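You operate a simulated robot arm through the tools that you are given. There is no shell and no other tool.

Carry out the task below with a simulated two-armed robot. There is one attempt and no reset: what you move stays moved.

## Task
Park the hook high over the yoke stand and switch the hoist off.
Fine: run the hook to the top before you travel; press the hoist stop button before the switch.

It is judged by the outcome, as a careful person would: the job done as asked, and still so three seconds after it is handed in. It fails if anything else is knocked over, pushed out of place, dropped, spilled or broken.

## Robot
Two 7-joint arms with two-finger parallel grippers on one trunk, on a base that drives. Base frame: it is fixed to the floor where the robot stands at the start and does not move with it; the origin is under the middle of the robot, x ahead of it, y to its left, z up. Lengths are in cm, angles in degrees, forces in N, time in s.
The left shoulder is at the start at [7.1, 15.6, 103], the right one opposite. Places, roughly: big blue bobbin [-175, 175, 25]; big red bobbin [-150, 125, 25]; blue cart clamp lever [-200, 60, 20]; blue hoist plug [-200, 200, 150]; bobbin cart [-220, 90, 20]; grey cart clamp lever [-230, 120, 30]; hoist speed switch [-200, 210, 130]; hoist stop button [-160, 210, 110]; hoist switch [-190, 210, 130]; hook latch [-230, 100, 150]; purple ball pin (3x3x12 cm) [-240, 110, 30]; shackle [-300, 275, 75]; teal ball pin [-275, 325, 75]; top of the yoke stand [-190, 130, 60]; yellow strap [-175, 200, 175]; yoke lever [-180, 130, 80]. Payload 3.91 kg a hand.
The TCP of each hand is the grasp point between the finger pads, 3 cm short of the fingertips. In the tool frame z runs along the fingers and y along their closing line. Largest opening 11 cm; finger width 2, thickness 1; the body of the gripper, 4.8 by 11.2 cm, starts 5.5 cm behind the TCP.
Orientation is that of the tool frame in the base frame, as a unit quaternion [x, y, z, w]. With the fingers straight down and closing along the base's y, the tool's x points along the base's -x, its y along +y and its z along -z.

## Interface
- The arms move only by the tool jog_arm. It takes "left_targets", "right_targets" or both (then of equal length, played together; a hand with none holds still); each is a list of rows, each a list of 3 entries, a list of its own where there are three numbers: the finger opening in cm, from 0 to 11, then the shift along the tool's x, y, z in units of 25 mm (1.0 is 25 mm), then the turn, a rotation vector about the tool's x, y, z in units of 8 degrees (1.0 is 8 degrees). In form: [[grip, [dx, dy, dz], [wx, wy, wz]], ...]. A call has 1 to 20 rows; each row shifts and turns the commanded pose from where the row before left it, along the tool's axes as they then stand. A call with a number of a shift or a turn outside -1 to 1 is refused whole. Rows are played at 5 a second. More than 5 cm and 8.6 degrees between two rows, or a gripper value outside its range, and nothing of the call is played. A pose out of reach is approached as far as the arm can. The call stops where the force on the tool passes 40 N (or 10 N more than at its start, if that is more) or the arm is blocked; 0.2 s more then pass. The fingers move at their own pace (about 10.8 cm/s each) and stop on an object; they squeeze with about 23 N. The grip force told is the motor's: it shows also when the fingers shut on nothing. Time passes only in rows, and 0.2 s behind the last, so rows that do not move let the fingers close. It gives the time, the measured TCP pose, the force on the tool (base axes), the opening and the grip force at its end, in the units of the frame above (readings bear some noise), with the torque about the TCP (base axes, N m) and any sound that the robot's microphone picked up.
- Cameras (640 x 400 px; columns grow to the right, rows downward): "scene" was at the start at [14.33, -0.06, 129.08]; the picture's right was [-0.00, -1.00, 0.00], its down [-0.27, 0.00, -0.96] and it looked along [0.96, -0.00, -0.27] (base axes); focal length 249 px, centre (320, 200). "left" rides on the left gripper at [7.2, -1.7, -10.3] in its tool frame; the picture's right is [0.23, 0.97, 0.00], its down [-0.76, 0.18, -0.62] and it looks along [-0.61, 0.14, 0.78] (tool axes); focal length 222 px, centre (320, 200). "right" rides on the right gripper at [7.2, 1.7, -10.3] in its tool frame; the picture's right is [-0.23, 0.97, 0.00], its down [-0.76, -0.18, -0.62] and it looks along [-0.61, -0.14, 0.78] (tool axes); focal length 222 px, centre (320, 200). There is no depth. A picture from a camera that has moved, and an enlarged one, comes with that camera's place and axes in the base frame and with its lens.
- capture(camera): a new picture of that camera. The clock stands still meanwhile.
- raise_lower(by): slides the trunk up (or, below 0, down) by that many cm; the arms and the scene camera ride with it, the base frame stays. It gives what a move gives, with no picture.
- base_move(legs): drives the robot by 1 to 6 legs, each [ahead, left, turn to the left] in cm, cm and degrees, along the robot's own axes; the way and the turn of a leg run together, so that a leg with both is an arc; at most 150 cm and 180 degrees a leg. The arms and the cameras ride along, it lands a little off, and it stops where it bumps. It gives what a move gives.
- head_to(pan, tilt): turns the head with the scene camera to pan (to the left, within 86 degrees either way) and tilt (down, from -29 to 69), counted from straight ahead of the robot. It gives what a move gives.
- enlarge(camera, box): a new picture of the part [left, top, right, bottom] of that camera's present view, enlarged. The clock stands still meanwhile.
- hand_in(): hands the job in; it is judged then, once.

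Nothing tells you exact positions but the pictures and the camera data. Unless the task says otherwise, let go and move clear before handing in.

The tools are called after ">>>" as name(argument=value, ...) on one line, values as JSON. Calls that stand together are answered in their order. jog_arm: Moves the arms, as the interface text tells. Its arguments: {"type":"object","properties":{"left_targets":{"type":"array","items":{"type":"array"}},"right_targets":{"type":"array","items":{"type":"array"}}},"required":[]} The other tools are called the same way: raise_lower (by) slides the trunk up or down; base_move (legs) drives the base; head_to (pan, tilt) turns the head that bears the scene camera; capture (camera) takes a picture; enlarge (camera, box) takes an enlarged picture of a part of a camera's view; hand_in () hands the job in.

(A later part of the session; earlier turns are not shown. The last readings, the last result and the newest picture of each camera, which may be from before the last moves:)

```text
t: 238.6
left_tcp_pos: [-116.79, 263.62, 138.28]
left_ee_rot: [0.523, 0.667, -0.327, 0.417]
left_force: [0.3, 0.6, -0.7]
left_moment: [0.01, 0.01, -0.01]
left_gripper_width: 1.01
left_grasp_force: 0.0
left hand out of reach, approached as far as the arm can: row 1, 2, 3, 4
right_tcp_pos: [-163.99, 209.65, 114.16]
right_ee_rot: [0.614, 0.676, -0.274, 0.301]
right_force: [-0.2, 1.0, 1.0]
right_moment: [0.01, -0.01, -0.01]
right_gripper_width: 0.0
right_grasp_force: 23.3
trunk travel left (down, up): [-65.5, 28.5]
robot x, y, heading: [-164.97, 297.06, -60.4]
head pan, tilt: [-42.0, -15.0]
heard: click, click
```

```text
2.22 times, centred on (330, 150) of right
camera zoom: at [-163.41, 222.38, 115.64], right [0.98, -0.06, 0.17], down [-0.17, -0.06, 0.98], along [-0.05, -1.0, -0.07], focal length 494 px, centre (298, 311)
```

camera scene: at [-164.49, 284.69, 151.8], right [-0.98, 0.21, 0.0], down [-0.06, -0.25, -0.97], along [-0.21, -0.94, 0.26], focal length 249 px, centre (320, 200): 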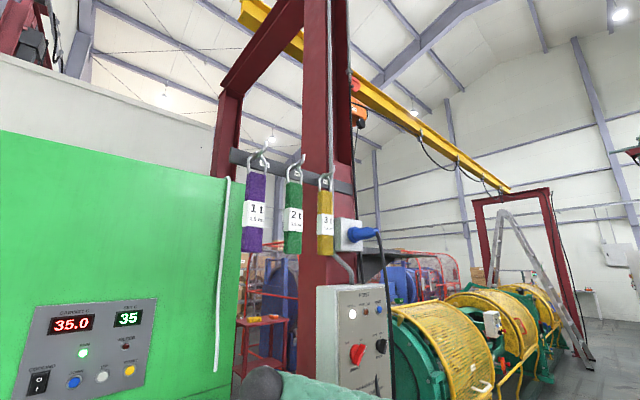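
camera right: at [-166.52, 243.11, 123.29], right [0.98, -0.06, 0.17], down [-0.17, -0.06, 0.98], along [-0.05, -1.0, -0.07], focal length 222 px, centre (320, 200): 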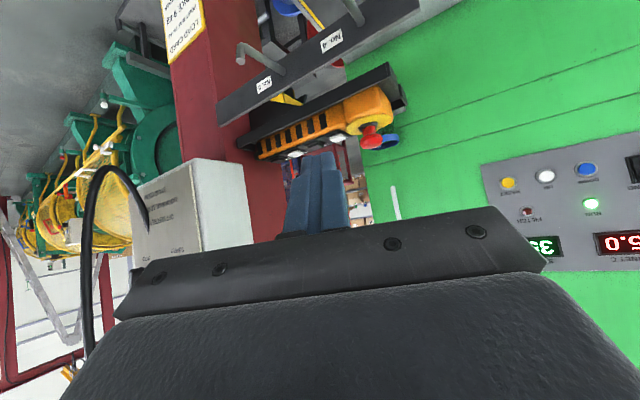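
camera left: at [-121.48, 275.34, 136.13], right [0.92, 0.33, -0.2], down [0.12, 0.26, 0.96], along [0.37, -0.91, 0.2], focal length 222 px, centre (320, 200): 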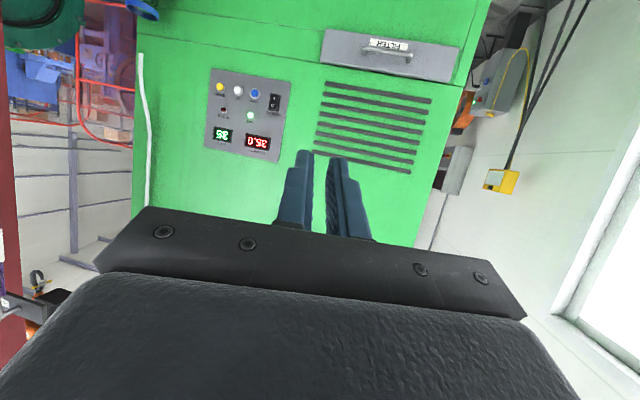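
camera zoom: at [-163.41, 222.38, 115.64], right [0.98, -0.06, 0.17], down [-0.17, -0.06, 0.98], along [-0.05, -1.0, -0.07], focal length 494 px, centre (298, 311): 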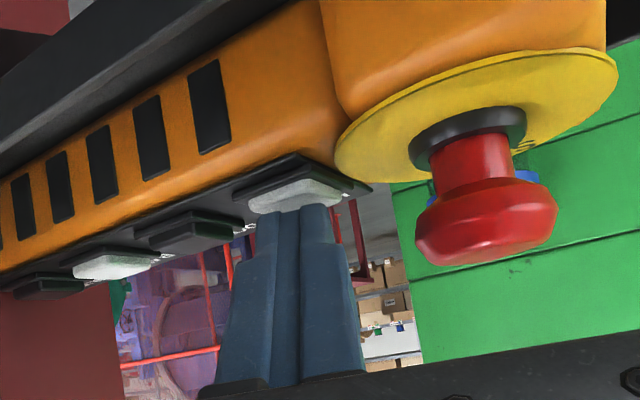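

The hook is near the hoist body. I'll press slightly deeper and hold some more, then compare.

>>> jog_arm(right_targets=[[0, [0.1, 0, 0.09], [0, 0, 0]], [0, [0, 0, 0], [0, 0, 0]], [0, [0, 0, 0], [0, 0, 0]], [0, [0, 0, 0], [0, 0, 0]], [0, [0, 0, 0], [0, 0, 0]], [0, [0, 0, 0], [0, 0, 0]], [0, [0, 0, 0], [0, 0, 0]], [0, [0, 0, 0], [0, 0, 0]], [0, [0, 0, 0], [0, 0, 0]], [0, [0, 0, 0], [0, 0, 0]], [0, [0, 0, 0], [0, 0, 0]], [0, [0, 0, 0], [0, 0, 0]], [0, [0, 0, 0], [0, 0, 0]], [0, [0, 0, 0], [0, 0, 0]], [0, [0, 0, 0], [0, 0, 0]]])

>>> enlarge(camera="left", box=[0, 220, 130, 400])

```text
t: 241.8
left_tcp_pos: [-116.81, 263.44, 138.17]
left_ee_rot: [0.523, 0.667, -0.328, 0.417]
left_force: [0.3, -0.4, -0.2]
left_moment: [0.04, 0.0, 0.0]
left_gripper_width: 1.01
left_grasp_force: 0.1
right_tcp_pos: [-163.94, 209.72, 113.93]
right_ee_rot: [0.614, 0.677, -0.274, 0.301]
right_force: [1.1, -0.8, 8.6]
right_moment: [-0.17, -0.02, 0.0]
right_gripper_width: 0.01
right_grasp_force: 22.8
trunk travel left (down, up): [-65.5, 28.5]
robot x, y, heading: [-165.05, 297.01, -60.2]
head pan, tilt: [-42.0, -15.0]
heard: click
```

```text
2.22 times, centred on (65, 310) of left
camera zoom: at [-121.52, 275.31, 136.13], right [0.92, 0.33, -0.2], down [0.12, 0.26, 0.96], along [0.37, -0.91, 0.2], focal length 494 px, centre (887, -44)
```

zoom: 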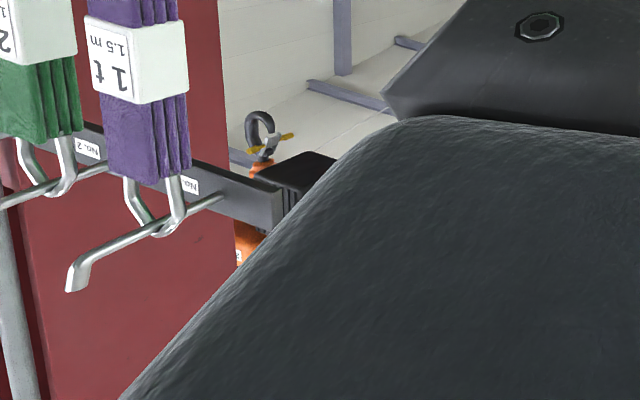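

The hook no longer moves with UP pressed — it's at the top. Releasing UP and moving above BAY.

>>> jog_arm(right_targets=[[0, [-0.743, 0, -0.669], [0, 0, 0]], [0, [-0.239, -0.804, 0.266], [0, 0, 0]], [0, [-0.239, -0.804, 0.266], [0, 0, 0]], [0, [-0.239, -0.804, 0.266], [0, 0, 0]], [0, [-0.239, -0.804, 0.266], [0, 0, 0]], [0, [0, 0, 0], [0, 0, 0]]])

>>> enlarge(camera="right", box=[220, 60, 440, 240])

>>> head_to(pan=-25, tilt=20)

>>> capture(camera="scene")

```text
t: 243.2
left_tcp_pos: [-116.8, 263.6, 138.2]
left_ee_rot: [0.524, 0.668, -0.327, 0.416]
left_force: [-0.5, 0.5, 0.0]
left_moment: [0.02, 0.04, 0.04]
left_gripper_width: 0.99
left_grasp_force: 0.1
right_tcp_pos: [-171.51, 205.34, 116.47]
right_ee_rot: [0.614, 0.676, -0.273, 0.301]
right_force: [-0.5, 0.7, -0.2]
right_moment: [-0.01, 0.02, 0.01]
right_gripper_width: 0.0
right_grasp_force: 23.2
trunk travel left (down, up): [-65.5, 28.5]
robot x, y, heading: [-165.36, 296.66, -60.2]
head pan, tilt: [-42.0, -15.0]
```

```text
2.22 times, centred on (330, 150) of right
camera zoom: at [-171.05, 217.95, 117.91], right [0.98, -0.06, 0.17], down [-0.17, -0.06, 0.98], along [-0.05, -1.0, -0.07], focal length 494 px, centre (298, 311)
```

zoom: 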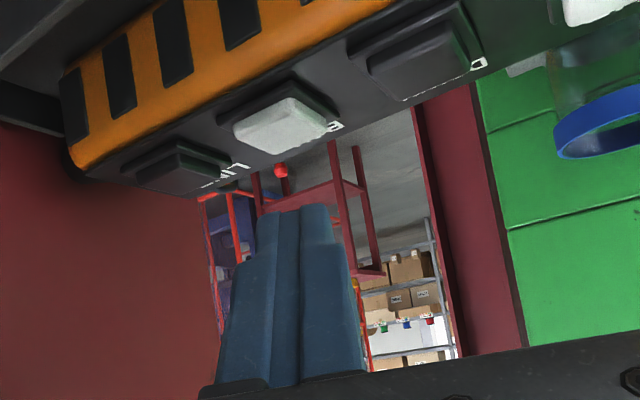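

```text
t: 244.2
left_tcp_pos: [-117.01, 263.41, 138.34]
left_ee_rot: [0.525, 0.667, -0.327, 0.416]
left_force: [-0.5, 0.7, 1.4]
left_moment: [-0.02, 0.0, 0.0]
left_gripper_width: 0.98
left_grasp_force: 0.0
right_tcp_pos: [-171.54, 205.35, 116.4]
right_ee_rot: [0.614, 0.677, -0.273, 0.302]
right_force: [-0.4, -0.8, 0.5]
right_moment: [0.02, 0.01, 0.02]
right_gripper_width: 0.03
right_grasp_force: 23.4
trunk travel left (down, up): [-65.5, 28.5]
robot x, y, heading: [-165.06, 297.17, -60.3]
head pan, tilt: [-25.0, 20.0]
```

```text
taken
camera scene: at [-162.01, 283.25, 146.33], right [-1.0, -0.08, 0.0], down [-0.03, 0.34, -0.94], along [0.08, -0.94, -0.34], focal length 249 px, centre (320, 200)
```

scene: 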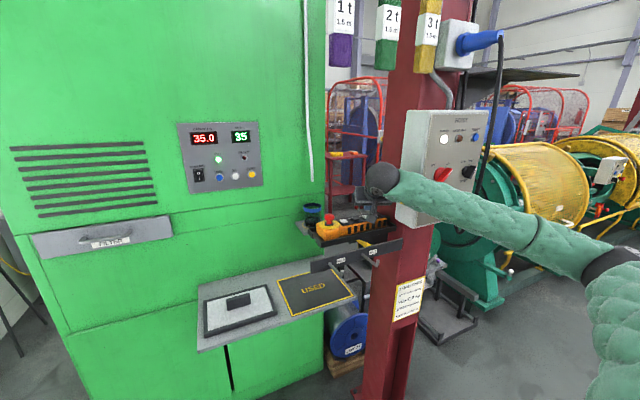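

Aligned over BAY. I'll aim the head up at the hoist before pressing so I can track its travel.

>>> head_to(pan=-35, tilt=-24)

>>> capture(camera="scene")

>>> jog_arm(right_targets=[[0, [0.33, 0, 0.3], [0, 0, 0]], [0, [0.33, 0, 0.3], [0, 0, 0]]])

>>> capture(camera="scene")

```text
t: 245.3
left_tcp_pos: [-116.85, 263.53, 138.22]
left_ee_rot: [0.524, 0.667, -0.327, 0.416]
left_force: [0.2, -0.4, -0.4]
left_moment: [0.0, -0.01, -0.03]
left_gripper_width: 0.99
left_grasp_force: 0.3
right_tcp_pos: [-171.61, 205.29, 116.53]
right_ee_rot: [0.614, 0.676, -0.273, 0.301]
right_force: [0.7, -0.2, -0.3]
right_moment: [0.02, 0.02, -0.01]
right_gripper_width: 0.0
right_grasp_force: 22.5
trunk travel left (down, up): [-65.5, 28.5]
robot x, y, heading: [-165.26, 297.06, -60.4]
head pan, tilt: [-35.0, -24.0]
```

```text
taken
camera scene: at [-163.44, 285.34, 152.99], right [-1.0, 0.09, 0.0], down [-0.04, -0.4, -0.91], along [-0.08, -0.91, 0.41], focal length 249 px, centre (320, 200)
```

scene: 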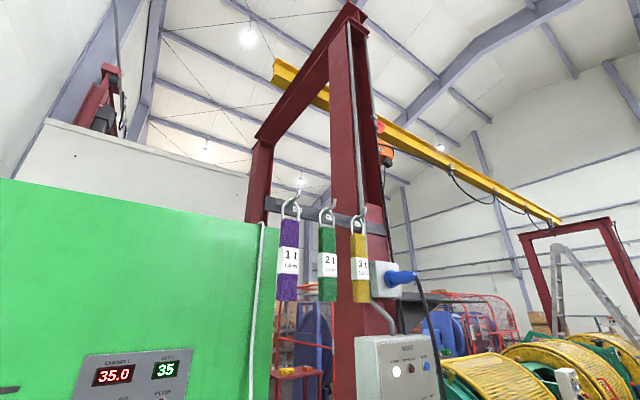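

```text
t: 245.9
left_tcp_pos: [-116.89, 263.49, 138.21]
left_ee_rot: [0.524, 0.667, -0.328, 0.416]
left_force: [0.0, -0.3, 0.4]
left_moment: [0.01, 0.01, -0.01]
left_gripper_width: 1.0
left_grasp_force: 0.1
right_tcp_pos: [-171.57, 205.29, 114.2]
right_ee_rot: [0.614, 0.676, -0.273, 0.302]
right_force: [-0.2, -1.1, 2.3]
right_moment: [-0.08, -0.01, 0.02]
right_gripper_width: 0.0
right_grasp_force: 23.4
trunk travel left (down, up): [-65.5, 28.5]
robot x, y, heading: [-165.43, 296.66, -60.1]
head pan, tilt: [-35.0, -24.0]
heard: click
```

```text
taken
camera scene: at [-163.45, 285.36, 153.01], right [-1.0, 0.09, 0.0], down [-0.04, -0.4, -0.91], along [-0.08, -0.91, 0.41], focal length 249 px, centre (320, 200)
```

scene: 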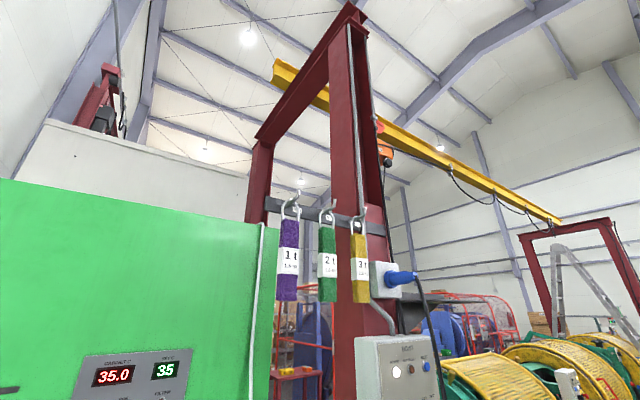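

Click; holding BAY half a second and comparing.

>>> jog_arm(right_targets=[[0, [0.04, 0, 0.036], [0, 0, 0]], [0, [0, 0, 0], [0, 0, 0]], [0, [0, 0, 0], [0, 0, 0]], [0, [0, 0, 0], [0, 0, 0]]])

>>> enlarge(camera="scene", box=[250, 50, 450, 240])

>>> enlarge(camera="left", box=[0, 220, 130, 400])

```text
t: 246.9
left_tcp_pos: [-116.86, 263.51, 138.2]
left_ee_rot: [0.523, 0.667, -0.327, 0.418]
left_force: [0.1, 0.8, 0.1]
left_moment: [-0.01, -0.02, -0.02]
left_gripper_width: 1.01
left_grasp_force: 0.2
right_tcp_pos: [-171.55, 205.36, 113.96]
right_ee_rot: [0.614, 0.676, -0.273, 0.302]
right_force: [-1.4, -0.3, 2.4]
right_moment: [-0.07, 0.01, -0.03]
right_gripper_width: 0.0
right_grasp_force: 23.1
trunk travel left (down, up): [-65.5, 28.5]
robot x, y, heading: [-164.97, 297.06, -60.4]
head pan, tilt: [-35.0, -24.0]
```

```text
2.11 times, centred on (350, 145) of scene
camera zoom: at [-163.45, 285.37, 153.0], right [-1.0, 0.09, 0.0], down [-0.04, -0.4, -0.91], along [-0.08, -0.91, 0.41], focal length 525 px, centre (257, 316)
```

zoom: 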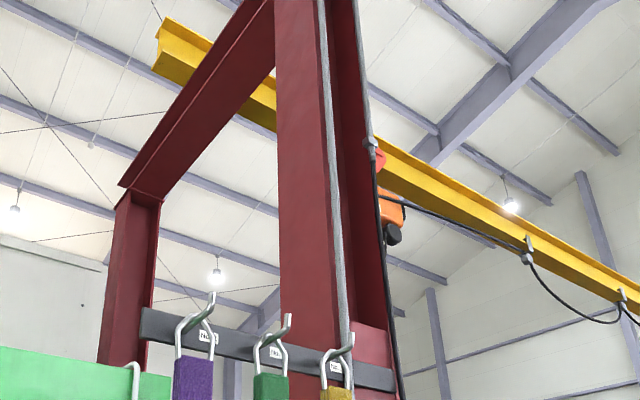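

```text
2.22 times, centred on (65, 310) of left
camera zoom: at [-121.53, 275.27, 136.12], right [0.92, 0.33, -0.2], down [0.12, 0.26, 0.96], along [0.37, -0.91, 0.2], focal length 494 px, centre (887, -44)
```

zoom: 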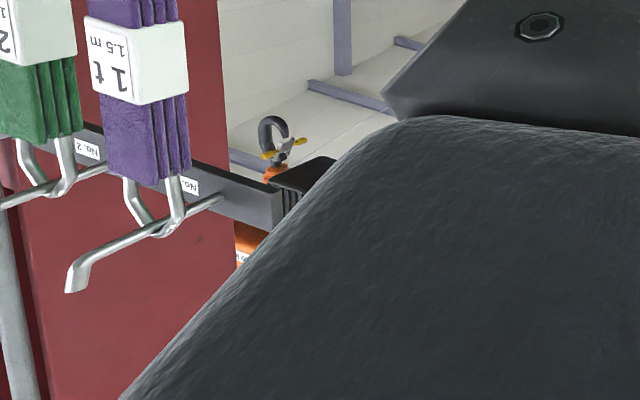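

BAY moves it the right way (~6 cm/s). Holding for about 4 seconds.

>>> jog_arm(right_targets=[[0, [0, 0, 0], [0, 0, 0]], [0, [0, 0, 0], [0, 0, 0]], [0, [0, 0, 0], [0, 0, 0]], [0, [0, 0, 0], [0, 0, 0]], [0, [0, 0, 0], [0, 0, 0]], [0, [0, 0, 0], [0, 0, 0]], [0, [0, 0, 0], [0, 0, 0]], [0, [0, 0, 0], [0, 0, 0]], [0, [0, 0, 0], [0, 0, 0]], [0, [0, 0, 0], [0, 0, 0]], [0, [0, 0, 0], [0, 0, 0]], [0, [0, 0, 0], [0, 0, 0]], [0, [0, 0, 0], [0, 0, 0]], [0, [0, 0, 0], [0, 0, 0]], [0, [0, 0, 0], [0, 0, 0]], [0, [0, 0, 0], [0, 0, 0]]])

>>> enlarge(camera="scene", box=[250, 50, 450, 240])

>>> enlarge(camera="left", box=[0, 220, 130, 400])

```text
t: 250.3
left_tcp_pos: [-116.84, 263.57, 138.23]
left_ee_rot: [0.524, 0.667, -0.327, 0.417]
left_force: [0.9, 0.0, 0.0]
left_moment: [0.02, -0.01, -0.02]
left_gripper_width: 0.99
left_grasp_force: 0.1
right_tcp_pos: [-171.4, 205.25, 114.02]
right_ee_rot: [0.614, 0.676, -0.274, 0.301]
right_force: [-0.7, 0.6, 3.2]
right_moment: [-0.04, 0.02, -0.03]
right_gripper_width: 0.02
right_grasp_force: 23.2
trunk travel left (down, up): [-65.5, 28.5]
robot x, y, heading: [-165.27, 296.82, -60.2]
head pan, tilt: [-35.0, -24.0]
```

```text
2.11 times, centred on (350, 145) of scene
camera zoom: at [-163.44, 285.38, 153.0], right [-1.0, 0.09, 0.0], down [-0.04, -0.4, -0.91], along [-0.08, -0.91, 0.41], focal length 525 px, centre (257, 316)
```

zoom: 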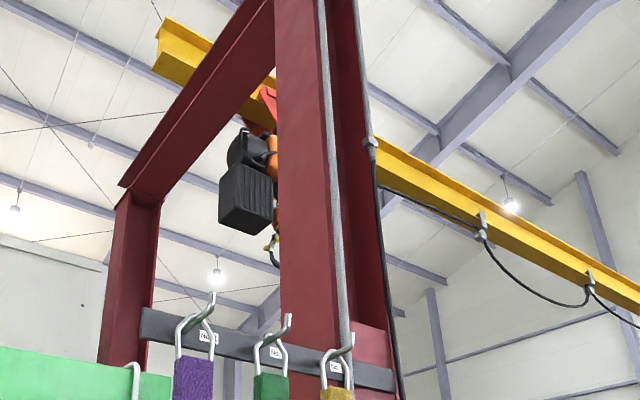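

```text
2.22 times, centred on (65, 310) of left
camera zoom: at [-121.52, 275.28, 136.12], right [0.92, 0.33, -0.2], down [0.12, 0.26, 0.96], along [0.37, -0.91, 0.2], focal length 494 px, centre (887, -44)
```

zoom: 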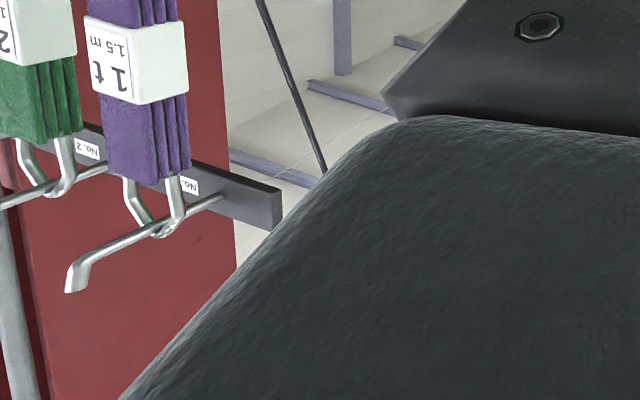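

The hook is now at about n=-95, close to over the yoke stand. Releasing BAY immediately.

>>> jog_arm(right_targets=[[0, [-0.743, 0, -0.669], [0, 0, 0]], [0, [0, 0, 0], [0, 0, 0]]])

>>> enlarge(camera="scene", box=[250, 50, 450, 240])

```text
t: 250.9
left_tcp_pos: [-116.81, 263.45, 138.15]
left_ee_rot: [0.525, 0.667, -0.327, 0.415]
left_force: [-0.2, -0.5, -0.3]
left_moment: [0.0, 0.01, 0.02]
left_gripper_width: 1.0
left_grasp_force: 0.1
right_tcp_pos: [-171.66, 205.08, 116.38]
right_ee_rot: [0.615, 0.676, -0.274, 0.3]
right_force: [-0.4, 0.1, -0.3]
right_moment: [-0.05, -0.01, -0.01]
right_gripper_width: 0.0
right_grasp_force: 22.9
trunk travel left (down, up): [-65.5, 28.5]
robot x, y, heading: [-165.12, 296.93, -60.5]
head pan, tilt: [-35.0, -24.0]
```

```text
2.11 times, centred on (350, 145) of scene
camera zoom: at [-163.46, 285.33, 153.0], right [-1.0, 0.09, 0.0], down [-0.04, -0.4, -0.91], along [-0.08, -0.91, 0.41], focal length 525 px, centre (257, 316)
```

zoom: 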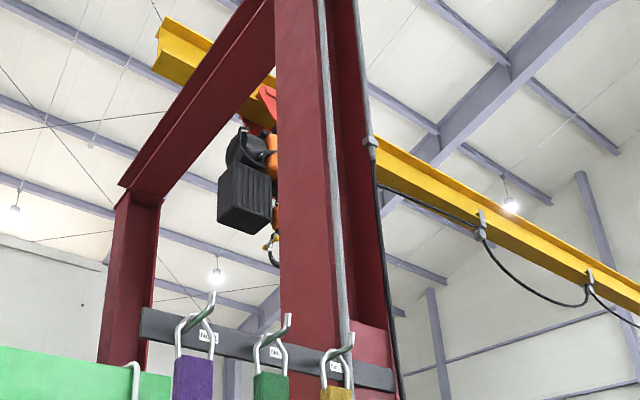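

The hoist has stopped. I'll verify alignment by zooming on the yoke below, and on the hook.

>>> enlarge(camera="scene", box=[310, 90, 390, 170])

>>> head_to(pan=-35, tilt=25)

>>> capture(camera="scene")

>>> enlarge(camera="scene", box=[250, 150, 400, 300])

```text
5.00 times, centred on (350, 130) of scene
camera zoom: at [-163.46, 285.33, 153.0], right [-1.0, 0.09, 0.0], down [-0.04, -0.4, -0.91], along [-0.08, -0.91, 0.41], focal length 1246 px, centre (170, 550)
```

zoom: 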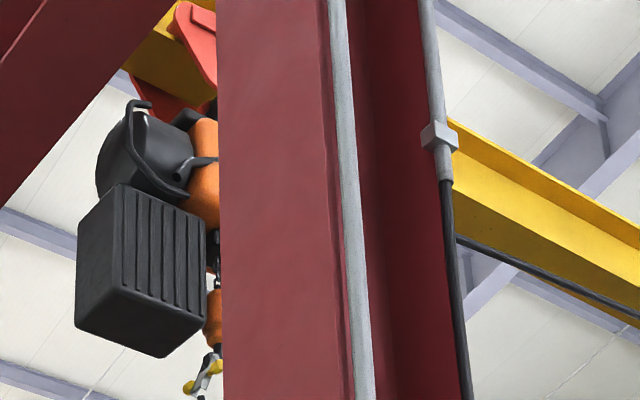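

```text
t: 252.1
left_tcp_pos: [-116.96, 263.45, 138.16]
left_ee_rot: [0.524, 0.667, -0.327, 0.416]
left_force: [1.3, 0.8, 0.3]
left_moment: [0.03, 0.02, 0.01]
left_gripper_width: 0.99
left_grasp_force: 0.1
right_tcp_pos: [-171.7, 205.32, 116.18]
right_ee_rot: [0.615, 0.676, -0.274, 0.301]
right_force: [0.1, -0.8, 0.5]
right_moment: [-0.01, 0.01, 0.0]
right_gripper_width: 0.0
right_grasp_force: 22.8
trunk travel left (down, up): [-65.5, 28.5]
robot x, y, heading: [-165.17, 297.2, -60.4]
head pan, tilt: [-35.0, 25.0]
```

```text
taken
camera scene: at [-163.63, 283.35, 145.53], right [-1.0, 0.09, 0.0], down [0.04, 0.42, -0.91], along [-0.08, -0.9, -0.42], focal length 249 px, centre (320, 200)
```

scene: 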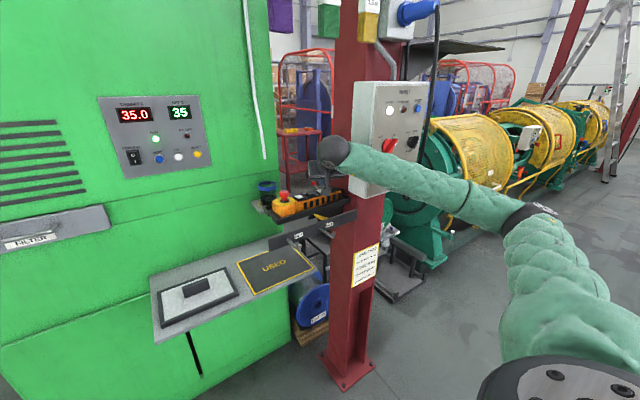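

```text
2.67 times, centred on (325, 225) of scene
camera zoom: at [-163.63, 283.35, 145.53], right [-1.0, 0.09, 0.0], down [0.04, 0.42, -0.91], along [-0.08, -0.9, -0.42], focal length 665 px, centre (307, 133)
```

zoom: 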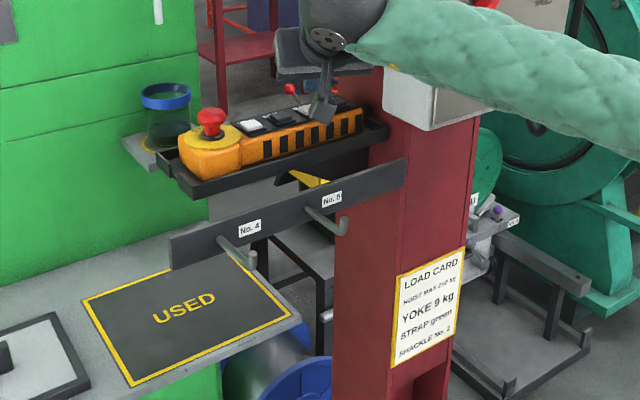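

By triangulation the hook sits directly above the yoke's bail (within ~2 cm) and is drawn up against the hoist. Now lift and move the fingertip above the STOP mushroom.

>>> jog_arm(right_targets=[[0, [-0.743, 0, -0.669], [0, 0, 0]], [0, [-0.743, 0, -0.669], [0, 0, 0]], [0, [0.259, 0.871, -0.288], [0, 0, 0]], [0, [0.259, 0.871, -0.288], [0, 0, 0]], [0, [0.259, 0.871, -0.288], [0, 0, 0]], [0, [0.259, 0.871, -0.288], [0, 0, 0]], [0, [0.259, 0.871, -0.288], [0, 0, 0]], [0, [0.259, 0.871, -0.288], [0, 0, 0]], [0, [0, 0, 0], [0, 0, 0]]])

>>> enlarge(camera="right", box=[220, 60, 440, 240])

>>> enlarge(camera="scene", box=[250, 150, 370, 240])

```text
t: 254.1
left_tcp_pos: [-116.88, 263.38, 138.26]
left_ee_rot: [0.523, 0.668, -0.326, 0.417]
left_force: [-0.4, -0.1, -0.7]
left_moment: [0.0, 0.02, 0.01]
left_gripper_width: 1.01
left_grasp_force: 0.1
right_tcp_pos: [-159.26, 212.28, 121.46]
right_ee_rot: [0.615, 0.676, -0.273, 0.301]
right_force: [0.1, -0.5, 0.4]
right_moment: [0.02, -0.03, -0.03]
right_gripper_width: 0.0
right_grasp_force: 23.3
trunk travel left (down, up): [-65.5, 28.5]
robot x, y, heading: [-164.98, 296.87, -60.3]
head pan, tilt: [-35.0, 25.0]
```

```text
2.22 times, centred on (330, 150) of right
camera zoom: at [-158.81, 224.95, 123.01], right [0.98, -0.06, 0.17], down [-0.17, -0.06, 0.98], along [-0.05, -1.0, -0.07], focal length 494 px, centre (298, 311)
```

zoom: 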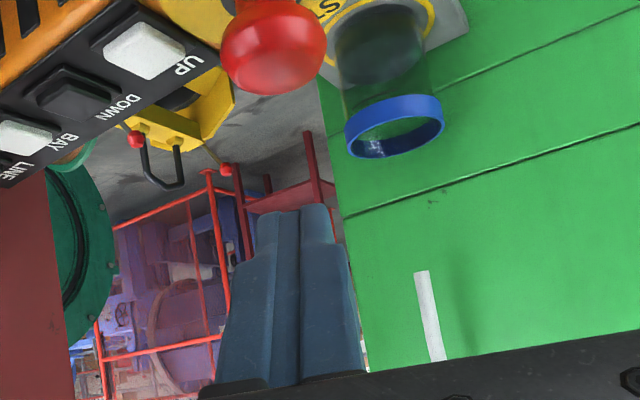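

```text
4.44 times, centred on (310, 195) of scene
camera zoom: at [-163.7, 283.35, 145.52], right [-1.0, 0.09, 0.0], down [0.04, 0.42, -0.91], along [-0.08, -0.9, -0.42], focal length 1108 px, centre (364, 222)
```

zoom: 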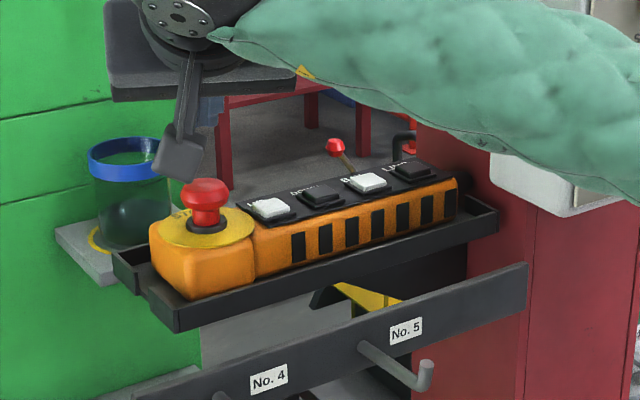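

Fingertip is above the STOP mushroom. Pressing down in steps.

>>> jog_arm(right_targets=[[0, [0.743, 0, 0.669], [0, 0, 0]], [0, [0.446, 0, 0.401], [0, 0, 0]], [0, [0.149, 0, 0.134], [0, 0, 0]]])

>>> enlarge(camera="right", box=[220, 60, 440, 240])

```text
t: 254.9
left_tcp_pos: [-116.77, 263.46, 138.18]
left_ee_rot: [0.523, 0.667, -0.327, 0.417]
left_force: [0.1, -0.1, 0.3]
left_moment: [0.01, -0.03, -0.01]
left_gripper_width: 1.0
left_grasp_force: 0.1
right_tcp_pos: [-159.15, 212.43, 116.78]
right_ee_rot: [0.614, 0.676, -0.274, 0.301]
right_force: [1.0, -0.3, 2.7]
right_moment: [-0.05, -0.04, -0.02]
right_gripper_width: 0.0
right_grasp_force: 23.3
trunk travel left (down, up): [-65.5, 28.5]
robot x, y, heading: [-165.33, 297.04, -60.3]
head pan, tilt: [-35.0, 25.0]
```

```text
2.22 times, centred on (330, 150) of right
camera zoom: at [-158.67, 225.04, 118.44], right [0.98, -0.06, 0.17], down [-0.17, -0.06, 0.98], along [-0.05, -1.0, -0.07], focal length 494 px, centre (298, 311)
```

zoom: 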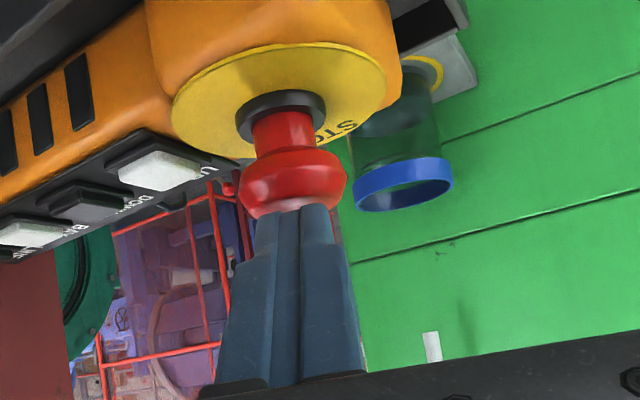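

Touching the mushroom, well centered. Pressing further.

>>> jog_arm(right_targets=[[0, [0.12, 0, 0.107], [0, 0, 0]], [0, [0.12, 0, 0.107], [0, 0, 0]], [0, [0.12, 0, 0.107], [0, 0, 0]]])

>>> enlarge(camera="right", box=[220, 60, 440, 240])

```text
t: 255.7
left_tcp_pos: [-116.78, 263.55, 138.34]
left_ee_rot: [0.524, 0.667, -0.327, 0.416]
left_force: [-0.1, 1.0, 0.1]
left_moment: [-0.03, -0.01, 0.01]
left_gripper_width: 0.99
left_grasp_force: 0.1
right_tcp_pos: [-159.15, 212.55, 116.05]
right_ee_rot: [0.615, 0.675, -0.274, 0.302]
right_force: [4.1, -10.3, 28.0]
right_moment: [-0.71, -0.17, 0.01]
right_gripper_width: 0.02
right_grasp_force: 23.3
trunk travel left (down, up): [-65.5, 28.5]
robot x, y, heading: [-165.18, 297.22, -60.2]
head pan, tilt: [-35.0, 25.0]
```

```text
2.22 times, centred on (330, 150) of right
camera zoom: at [-158.66, 225.06, 117.5], right [0.98, -0.06, 0.17], down [-0.18, -0.06, 0.98], along [-0.05, -1.0, -0.07], focal length 494 px, centre (298, 311)
```

zoom: 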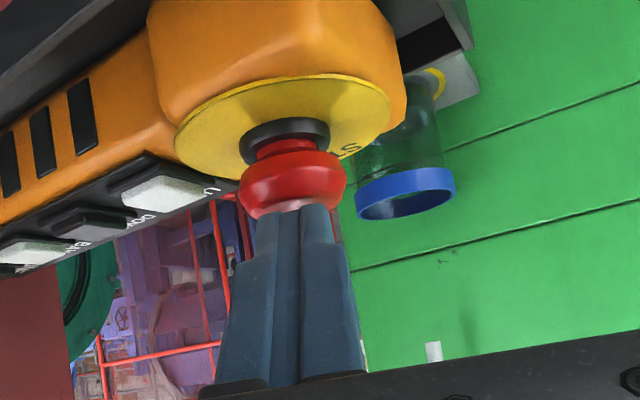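

The mushroom went in with 28 N. I'll check the POWER lamp, then lift and see if it stays latched.

>>> jog_arm(right_targets=[[0, [0.05, 0, 0.045], [0, 0, 0]], [0, [0, 0, 0], [0, 0, 0]]])

>>> jog_arm(right_targets=[[0, [-0.743, 0, -0.669], [0, 0, 0]], [0, [-0.743, 0, -0.669], [0, 0, 0]], [0, [0, 0, 0], [0, 0, 0]]])

>>> enlarge(camera="scene", box=[250, 150, 370, 240])

>>> capture(camera="scene")

>>> enlarge(camera="right", box=[220, 40, 440, 220])

```text
t: 256.1
left_tcp_pos: [-116.77, 263.73, 138.27]
left_ee_rot: [0.524, 0.667, -0.327, 0.416]
left_force: [-0.2, 0.0, -0.9]
left_moment: [0.0, 0.01, 0.01]
left_gripper_width: 0.99
left_grasp_force: 0.0
right_tcp_pos: [-159.09, 212.4, 116.15]
right_ee_rot: [0.614, 0.674, -0.275, 0.306]
right_force: [0.7, 1.4, 22.4]
right_moment: [-0.31, -0.06, -0.06]
right_gripper_width: 0.01
right_grasp_force: 23.1
trunk travel left (down, up): [-65.5, 28.5]
robot x, y, heading: [-165.05, 297.2, -60.3]
head pan, tilt: [-35.0, 25.0]
stopped in row 2 (right hand): the force on the tool passed its limit at 41 N (the readings are from after the stop); the commanded pose is now the measured one
```

```text
t: 256.9
left_tcp_pos: [-116.84, 263.35, 138.18]
left_ee_rot: [0.524, 0.668, -0.326, 0.416]
left_force: [0.4, -0.6, -0.3]
left_moment: [0.01, -0.01, 0.01]
left_gripper_width: 1.01
left_grasp_force: 0.1
right_tcp_pos: [-159.19, 212.22, 120.86]
right_ee_rot: [0.615, 0.675, -0.274, 0.302]
right_force: [0.2, -0.8, 0.7]
right_moment: [-0.02, 0.01, 0.03]
right_gripper_width: 0.01
right_grasp_force: 23.2
trunk travel left (down, up): [-65.5, 28.5]
robot x, y, heading: [-165.41, 296.84, -60.5]
head pan, tilt: [-35.0, 25.0]
```

```text
4.44 times, centred on (310, 195) of scene
camera zoom: at [-163.63, 283.25, 145.5], right [-1.0, 0.09, 0.0], down [0.04, 0.42, -0.91], along [-0.08, -0.9, -0.42], focal length 1108 px, centre (364, 222)
```

zoom: 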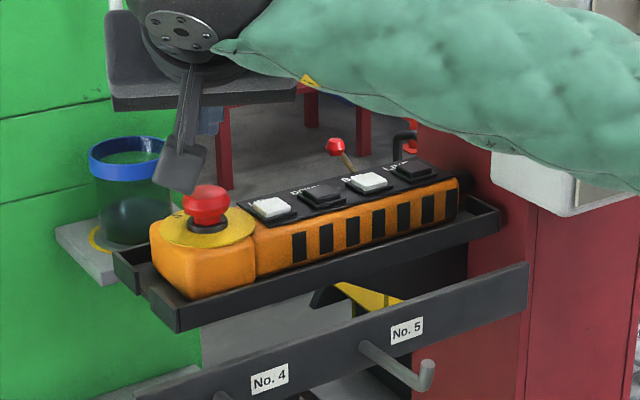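

```text
taken
camera scene: at [-163.63, 283.25, 145.5], right [-1.0, 0.09, 0.0], down [0.04, 0.42, -0.91], along [-0.08, -0.9, -0.42], focal length 249 px, centre (320, 200)
```

scene: 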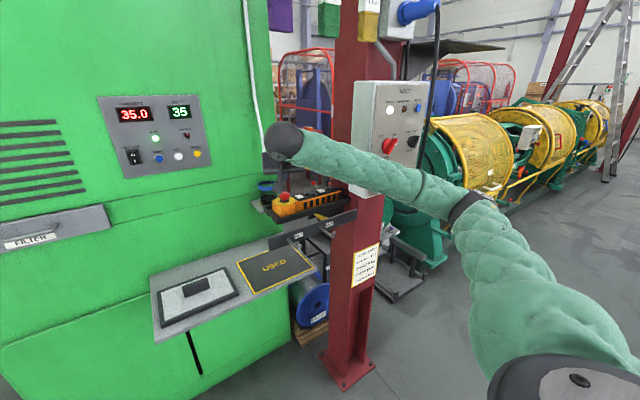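

```text
2.22 times, centred on (330, 130) of right
camera zoom: at [-158.71, 224.87, 122.29], right [0.98, -0.06, 0.17], down [-0.18, -0.06, 0.98], along [-0.05, -1.0, -0.07], focal length 494 px, centre (298, 356)
```

zoom: 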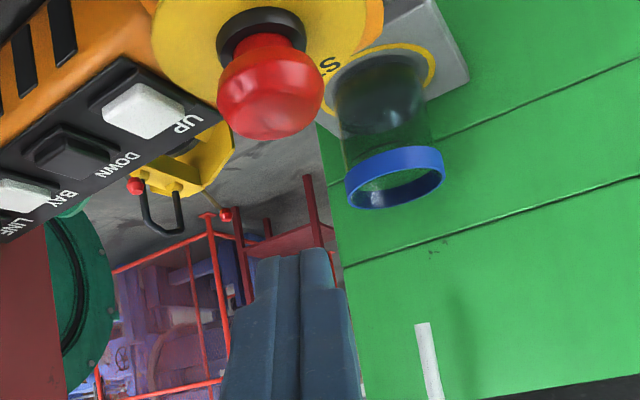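

The mushroom now sits lower (stem hidden). A closer zoom to confirm it's latched.

>>> enlarge(camera="scene", box=[270, 180, 330, 225])

>>> enlarge(camera="scene", box=[340, 70, 450, 200])

```text
8.89 times, centred on (300, 202) of scene
camera zoom: at [-163.63, 283.25, 145.5], right [-1.0, 0.09, 0.0], down [0.04, 0.42, -0.91], along [-0.08, -0.9, -0.42], focal length 2215 px, centre (498, 178)
```

zoom: 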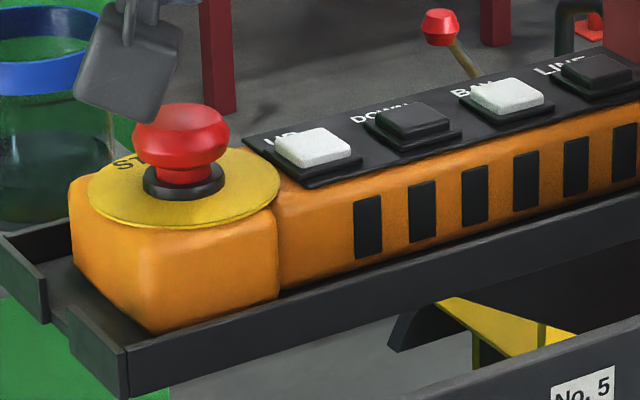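

```text
3.08 times, centred on (395, 135) of scene
camera zoom: at [-163.63, 283.25, 145.5], right [-1.0, 0.09, 0.0], down [0.04, 0.42, -0.91], along [-0.08, -0.9, -0.42], focal length 767 px, centre (89, 400)
```

zoom: 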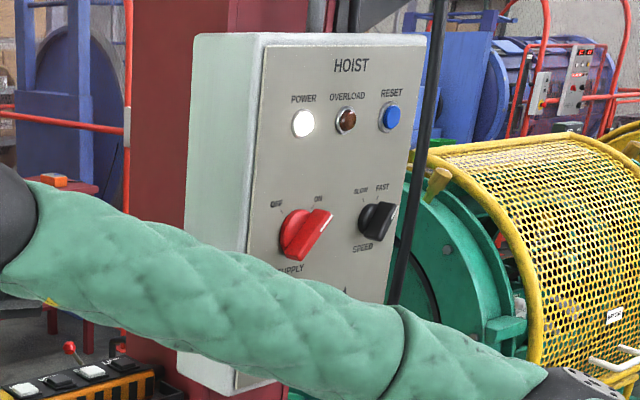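

STOP is latched in. Next is the SUPPLY switch: back the hand out from the pendant under the straps, then reposition in front of the cabinet.

>>> jog_arm(right_targets=[[0, [0, 0, -1], [0, 0, 0]], [0, [0, 0, -1], [0, 0, 0]], [0, [0, 0, -1], [0, 0, 0]], [0, [0, 0, -1], [0, 0, 0]], [0, [0, 0, -1], [0, 0, 0]], [0, [0, 0, -1], [0, 0, 0]], [0, [0, 0, -1], [0, 0, 0]], [0, [0, 0, -1], [0, 0, 0]], [0, [0, 0, -1], [0, 0, 0]], [0, [0, 0, -1], [0, 0, 0]]])

>>> capture(camera="scene")

```text
t: 259.1
left_tcp_pos: [-116.92, 263.7, 138.19]
left_ee_rot: [0.523, 0.668, -0.327, 0.417]
left_force: [-0.3, 0.6, 0.0]
left_moment: [-0.01, -0.02, 0.01]
left_gripper_width: 1.01
left_grasp_force: 0.0
right_tcp_pos: [-161.06, 231.25, 137.4]
right_ee_rot: [0.614, 0.675, -0.275, 0.304]
right_force: [1.0, 0.5, 0.1]
right_moment: [-0.03, 0.0, -0.02]
right_gripper_width: 0.01
right_grasp_force: 23.1
trunk travel left (down, up): [-65.5, 28.5]
robot x, y, heading: [-165.24, 296.83, -60.1]
head pan, tilt: [-35.0, 25.0]
```

```text
taken
camera scene: at [-163.61, 283.48, 145.52], right [-1.0, 0.09, 0.0], down [0.04, 0.42, -0.91], along [-0.08, -0.9, -0.42], focal length 249 px, centre (320, 200)
```

scene: 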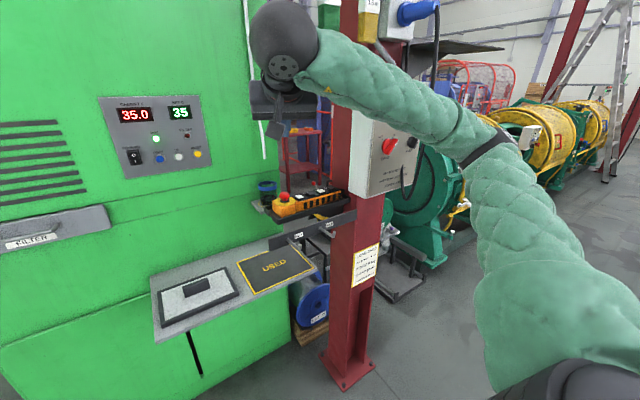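

Backing up and shifting right to face the cabinet squarely.

>>> base_move(legs=[[-25, 0, 0], [0, -40, 0]])

>>> head_to(pan=-15, tilt=12)

>>> capture(camera="scene")

```text
t: 263.0
left_tcp_pos: [-163.8, 265.69, 138.26]
left_ee_rot: [0.523, 0.668, -0.326, 0.417]
left_force: [0.5, 1.7, -0.8]
left_moment: [0.02, 0.01, -0.01]
left_gripper_width: 0.97
left_grasp_force: 0.2
right_tcp_pos: [-207.75, 232.98, 137.64]
right_ee_rot: [0.613, 0.676, -0.273, 0.304]
right_force: [-0.5, 0.5, -0.2]
right_moment: [-0.02, -0.03, 0.01]
right_gripper_width: 0.0
right_grasp_force: 23.0
trunk travel left (down, up): [-65.5, 28.5]
robot x, y, heading: [-212.05, 298.73, -60.0]
head pan, tilt: [-35.0, 25.0]
```

```text
t: 263.9
left_tcp_pos: [-163.7, 265.72, 138.13]
left_ee_rot: [0.523, 0.669, -0.326, 0.416]
left_force: [-0.3, 0.3, -0.5]
left_moment: [0.01, 0.02, 0.02]
left_gripper_width: 1.02
left_grasp_force: 0.0
right_tcp_pos: [-207.7, 232.91, 137.59]
right_ee_rot: [0.613, 0.676, -0.274, 0.304]
right_force: [0.9, -0.2, 0.2]
right_moment: [-0.02, 0.03, 0.0]
right_gripper_width: 0.0
right_grasp_force: 23.3
trunk travel left (down, up): [-65.5, 28.5]
robot x, y, heading: [-211.93, 298.94, -60.1]
head pan, tilt: [-15.0, 12.0]
```

```text
taken
camera scene: at [-207.38, 285.46, 147.62], right [-0.97, -0.26, 0.0], down [-0.05, 0.2, -0.98], along [0.25, -0.94, -0.21], focal length 249 px, centre (320, 200)
```

scene: 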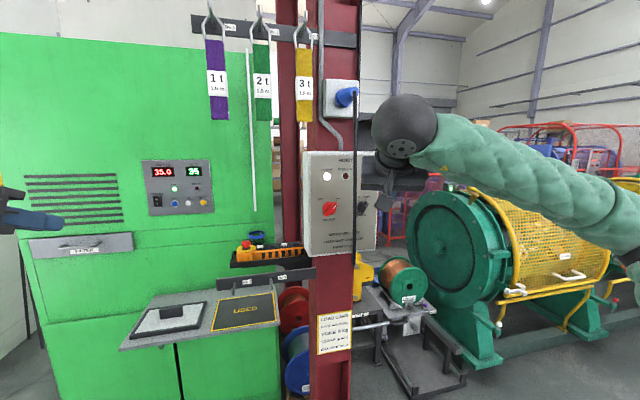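

Now I'm nearly in front of the cabinet. Zooming on its face.

>>> enlarge(camera="scene", box=[290, 140, 390, 260])

>>> head_to(pan=0, tilt=-28)

>>> capture(camera="scene")

```text
3.33 times, centred on (340, 200) of scene
camera zoom: at [-207.38, 285.46, 147.62], right [-0.97, -0.26, 0.0], down [-0.05, 0.2, -0.98], along [0.25, -0.94, -0.21], focal length 831 px, centre (253, 200)
```

zoom: 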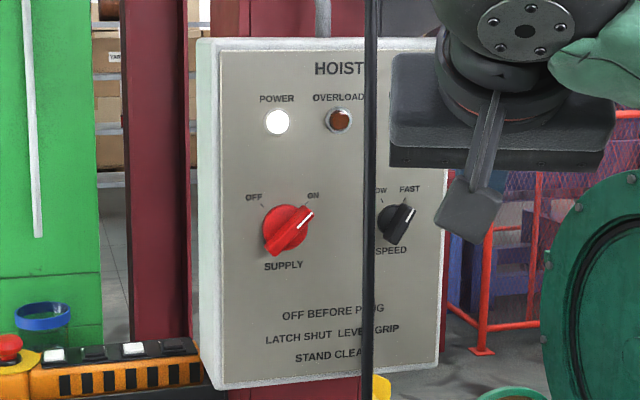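

```text
t: 264.9
left_tcp_pos: [-163.73, 265.66, 138.13]
left_ee_rot: [0.523, 0.669, -0.326, 0.417]
left_force: [-0.9, 0.5, 0.0]
left_moment: [-0.01, 0.03, -0.04]
left_gripper_width: 1.0
left_grasp_force: 0.0
right_tcp_pos: [-207.74, 233.05, 137.44]
right_ee_rot: [0.613, 0.676, -0.273, 0.304]
right_force: [-0.7, 0.5, 0.3]
right_moment: [-0.01, -0.01, 0.01]
right_gripper_width: 0.0
right_grasp_force: 23.3
trunk travel left (down, up): [-65.5, 28.5]
robot x, y, heading: [-212.12, 299.07, -60.0]
head pan, tilt: [0.0, -28.0]
```

```text
taken
camera scene: at [-206.42, 288.58, 153.48], right [-0.87, -0.5, 0.0], down [0.23, -0.41, -0.88], along [0.44, -0.77, 0.47], focal length 249 px, centre (320, 200)
```

scene: 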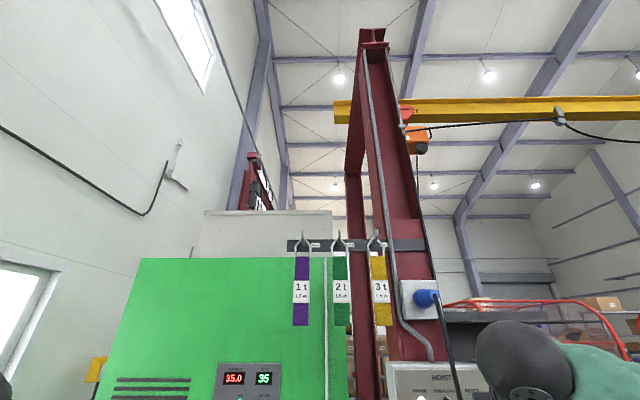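

The plug's cable hangs 5 cm right of the red knob, so instead of grasping I'll push the knob's tail counter‑clockwise with closed fingertips, hand rolled so its narrow side faces the cable. Backing up a bit and reorienting the right hand to point straight at the panel.

>>> base_move(legs=[[-12, 0, 0]])

>>> jog_arm(right_targets=[[0, [0, 0, 0], [0, -1, 0]], [0, [0, 0, 0], [0, -1, 0]], [0, [0, 0, 0], [0, -1, 0]], [0, [0, 0, 0], [0, -1, 0]], [0, [0, 0, 0], [0, -1, 0]], [0, [0, 0, 0], [0, -0.25, 0]], [0, [0, 0, 0], [-1, 0, 0]], [0, [0, 0, 0], [-1, 0, 0]], [0, [0, 0, 0], [-1, 0, 0]], [0, [0, 0, 0], [0, 0, 0]]])

>>> head_to(pan=-12, tilt=15)

>>> capture(camera="scene")

```text
t: 266.2
left_tcp_pos: [-169.78, 275.95, 138.23]
left_ee_rot: [0.522, 0.668, -0.326, 0.418]
left_force: [-0.4, 0.5, -0.2]
left_moment: [-0.02, 0.01, 0.0]
left_gripper_width: 0.96
left_grasp_force: 0.0
right_tcp_pos: [-213.96, 243.53, 137.54]
right_ee_rot: [0.613, 0.676, -0.274, 0.304]
right_force: [-0.9, -0.3, 0.5]
right_moment: [0.01, -0.01, 0.0]
right_gripper_width: 0.0
right_grasp_force: 22.8
trunk travel left (down, up): [-65.5, 28.5]
robot x, y, heading: [-218.01, 309.28, -60.0]
head pan, tilt: [0.0, -28.0]
```

```text
t: 268.4
left_tcp_pos: [-169.63, 276.1, 138.18]
left_ee_rot: [0.522, 0.668, -0.327, 0.418]
left_force: [-0.2, -0.4, -0.1]
left_moment: [-0.02, 0.01, -0.02]
left_gripper_width: 1.04
left_grasp_force: 0.0
right_tcp_pos: [-212.77, 241.85, 138.49]
right_ee_rot: [0.353, 0.61, -0.355, 0.614]
right_force: [0.3, 0.4, 0.8]
right_moment: [-0.01, -0.03, 0.01]
right_gripper_width: 0.01
right_grasp_force: 23.0
right hand out of reach, approached as far as the arm can: row 5, 7, 8
trunk travel left (down, up): [-65.5, 28.5]
robot x, y, heading: [-218.29, 309.3, -59.9]
head pan, tilt: [0.0, -28.0]
```

```text
t: 269.5
left_tcp_pos: [-169.86, 276.05, 138.28]
left_ee_rot: [0.523, 0.668, -0.326, 0.417]
left_force: [-0.3, 0.3, 0.2]
left_moment: [-0.02, 0.0, 0.01]
left_gripper_width: 1.0
left_grasp_force: 0.0
right_tcp_pos: [-212.87, 241.65, 138.58]
right_ee_rot: [0.355, 0.609, -0.357, 0.613]
right_force: [0.2, -0.3, -0.5]
right_moment: [0.01, 0.04, 0.04]
right_gripper_width: 0.0
right_grasp_force: 22.8
trunk travel left (down, up): [-65.5, 28.5]
robot x, y, heading: [-218.21, 309.43, -59.8]
head pan, tilt: [-12.0, 15.0]
```

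```text
taken
camera scene: at [-212.98, 296.03, 147.15], right [-0.95, -0.31, 0.0], down [-0.08, 0.25, -0.97], along [0.3, -0.92, -0.26], focal length 249 px, centre (320, 200)
```

scene: 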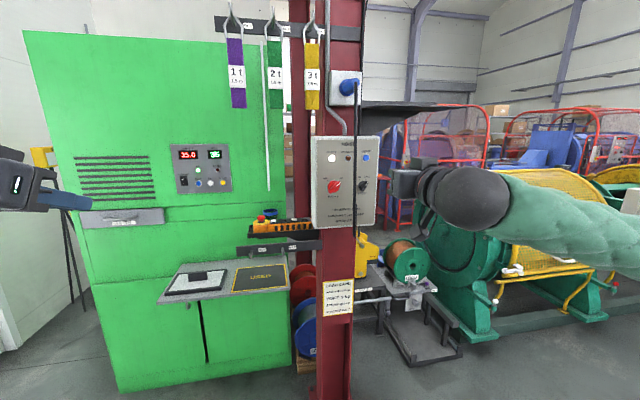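

Tool now points straight at the panel. Moving forward 10 cm, then rolling +90°.

>>> jog_arm(right_targets=[[0, [0, 0.5, 1], [0, 0, 0]], [0, [0, 0.5, 1], [0, 0, 0]], [0, [0, 0.5, 1], [0, 0, 0]], [0, [0, 0.5, 1], [0, 0, 0]], [0, [0, 0, 0], [0, 0, 1]], [0, [0, 0, 0], [0, 0, 1]], [0, [0, 0, 0], [0, 0, 1]], [0, [0, 0, 0], [0, 0, 1]], [0, [0, 0, 0], [0, 0, 1]], [0, [0, 0, 0], [0, 0, 1]], [0, [0, 0, 0], [0, 0, 1]], [0, [0, 0, 0], [0, 0, 1]], [0, [0, 0, 0], [0, 0, 1]], [0, [0, 0, 0], [0, 0, 1]], [0, [0, 0, 0], [0, 0, 1]], [0, [0, 0, 0], [0, 0, 0.25]], [0, [0, 0, 0], [0, 0, 0]]])

>>> capture(camera="scene")

>>> capture(camera="right")

```text
t: 273.1
left_tcp_pos: [-169.79, 275.87, 138.25]
left_ee_rot: [0.523, 0.668, -0.326, 0.416]
left_force: [-0.5, -0.6, -0.1]
left_moment: [0.01, 0.05, 0.01]
left_gripper_width: 0.98
left_grasp_force: 0.0
right_tcp_pos: [-203.69, 235.54, 138.43]
right_ee_rot: [0.682, 0.18, 0.182, 0.685]
right_force: [-0.5, -0.5, -0.1]
right_moment: [0.0, 0.01, 0.0]
right_gripper_width: 0.03
right_grasp_force: 23.0
trunk travel left (down, up): [-65.5, 28.5]
robot x, y, heading: [-218.23, 309.48, -60.1]
head pan, tilt: [-12.0, 15.0]
```

```text
taken
camera scene: at [-212.97, 296.02, 147.14], right [-0.95, -0.31, 0.0], down [-0.08, 0.25, -0.97], along [0.3, -0.92, -0.26], focal length 249 px, centre (320, 200)
```

scene: 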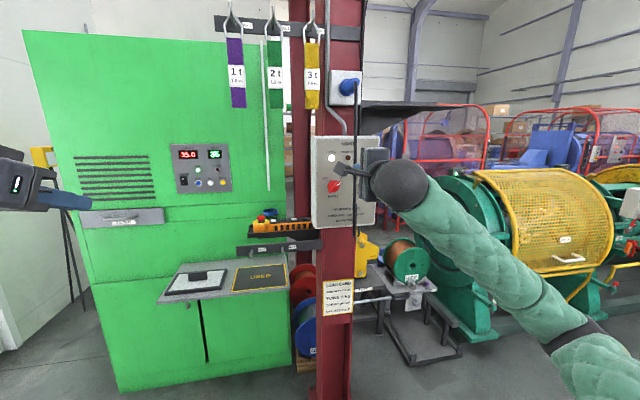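

```text
taken
camera right: at [-202.45, 248.12, 140.12], right [-0.2, -0.11, 0.97], down [-0.97, 0.16, -0.18], along [-0.14, -0.98, -0.14], focal length 222 px, centre (320, 200)
```

right: 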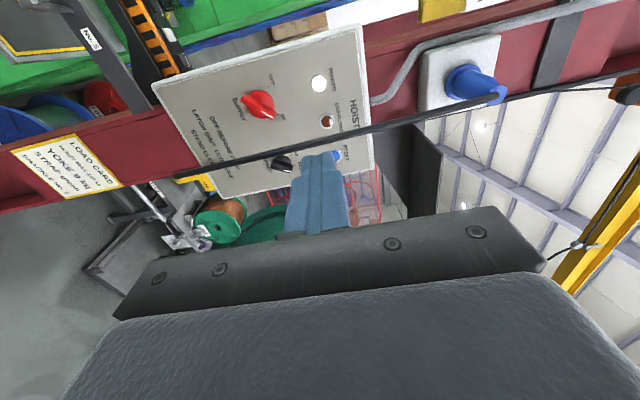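

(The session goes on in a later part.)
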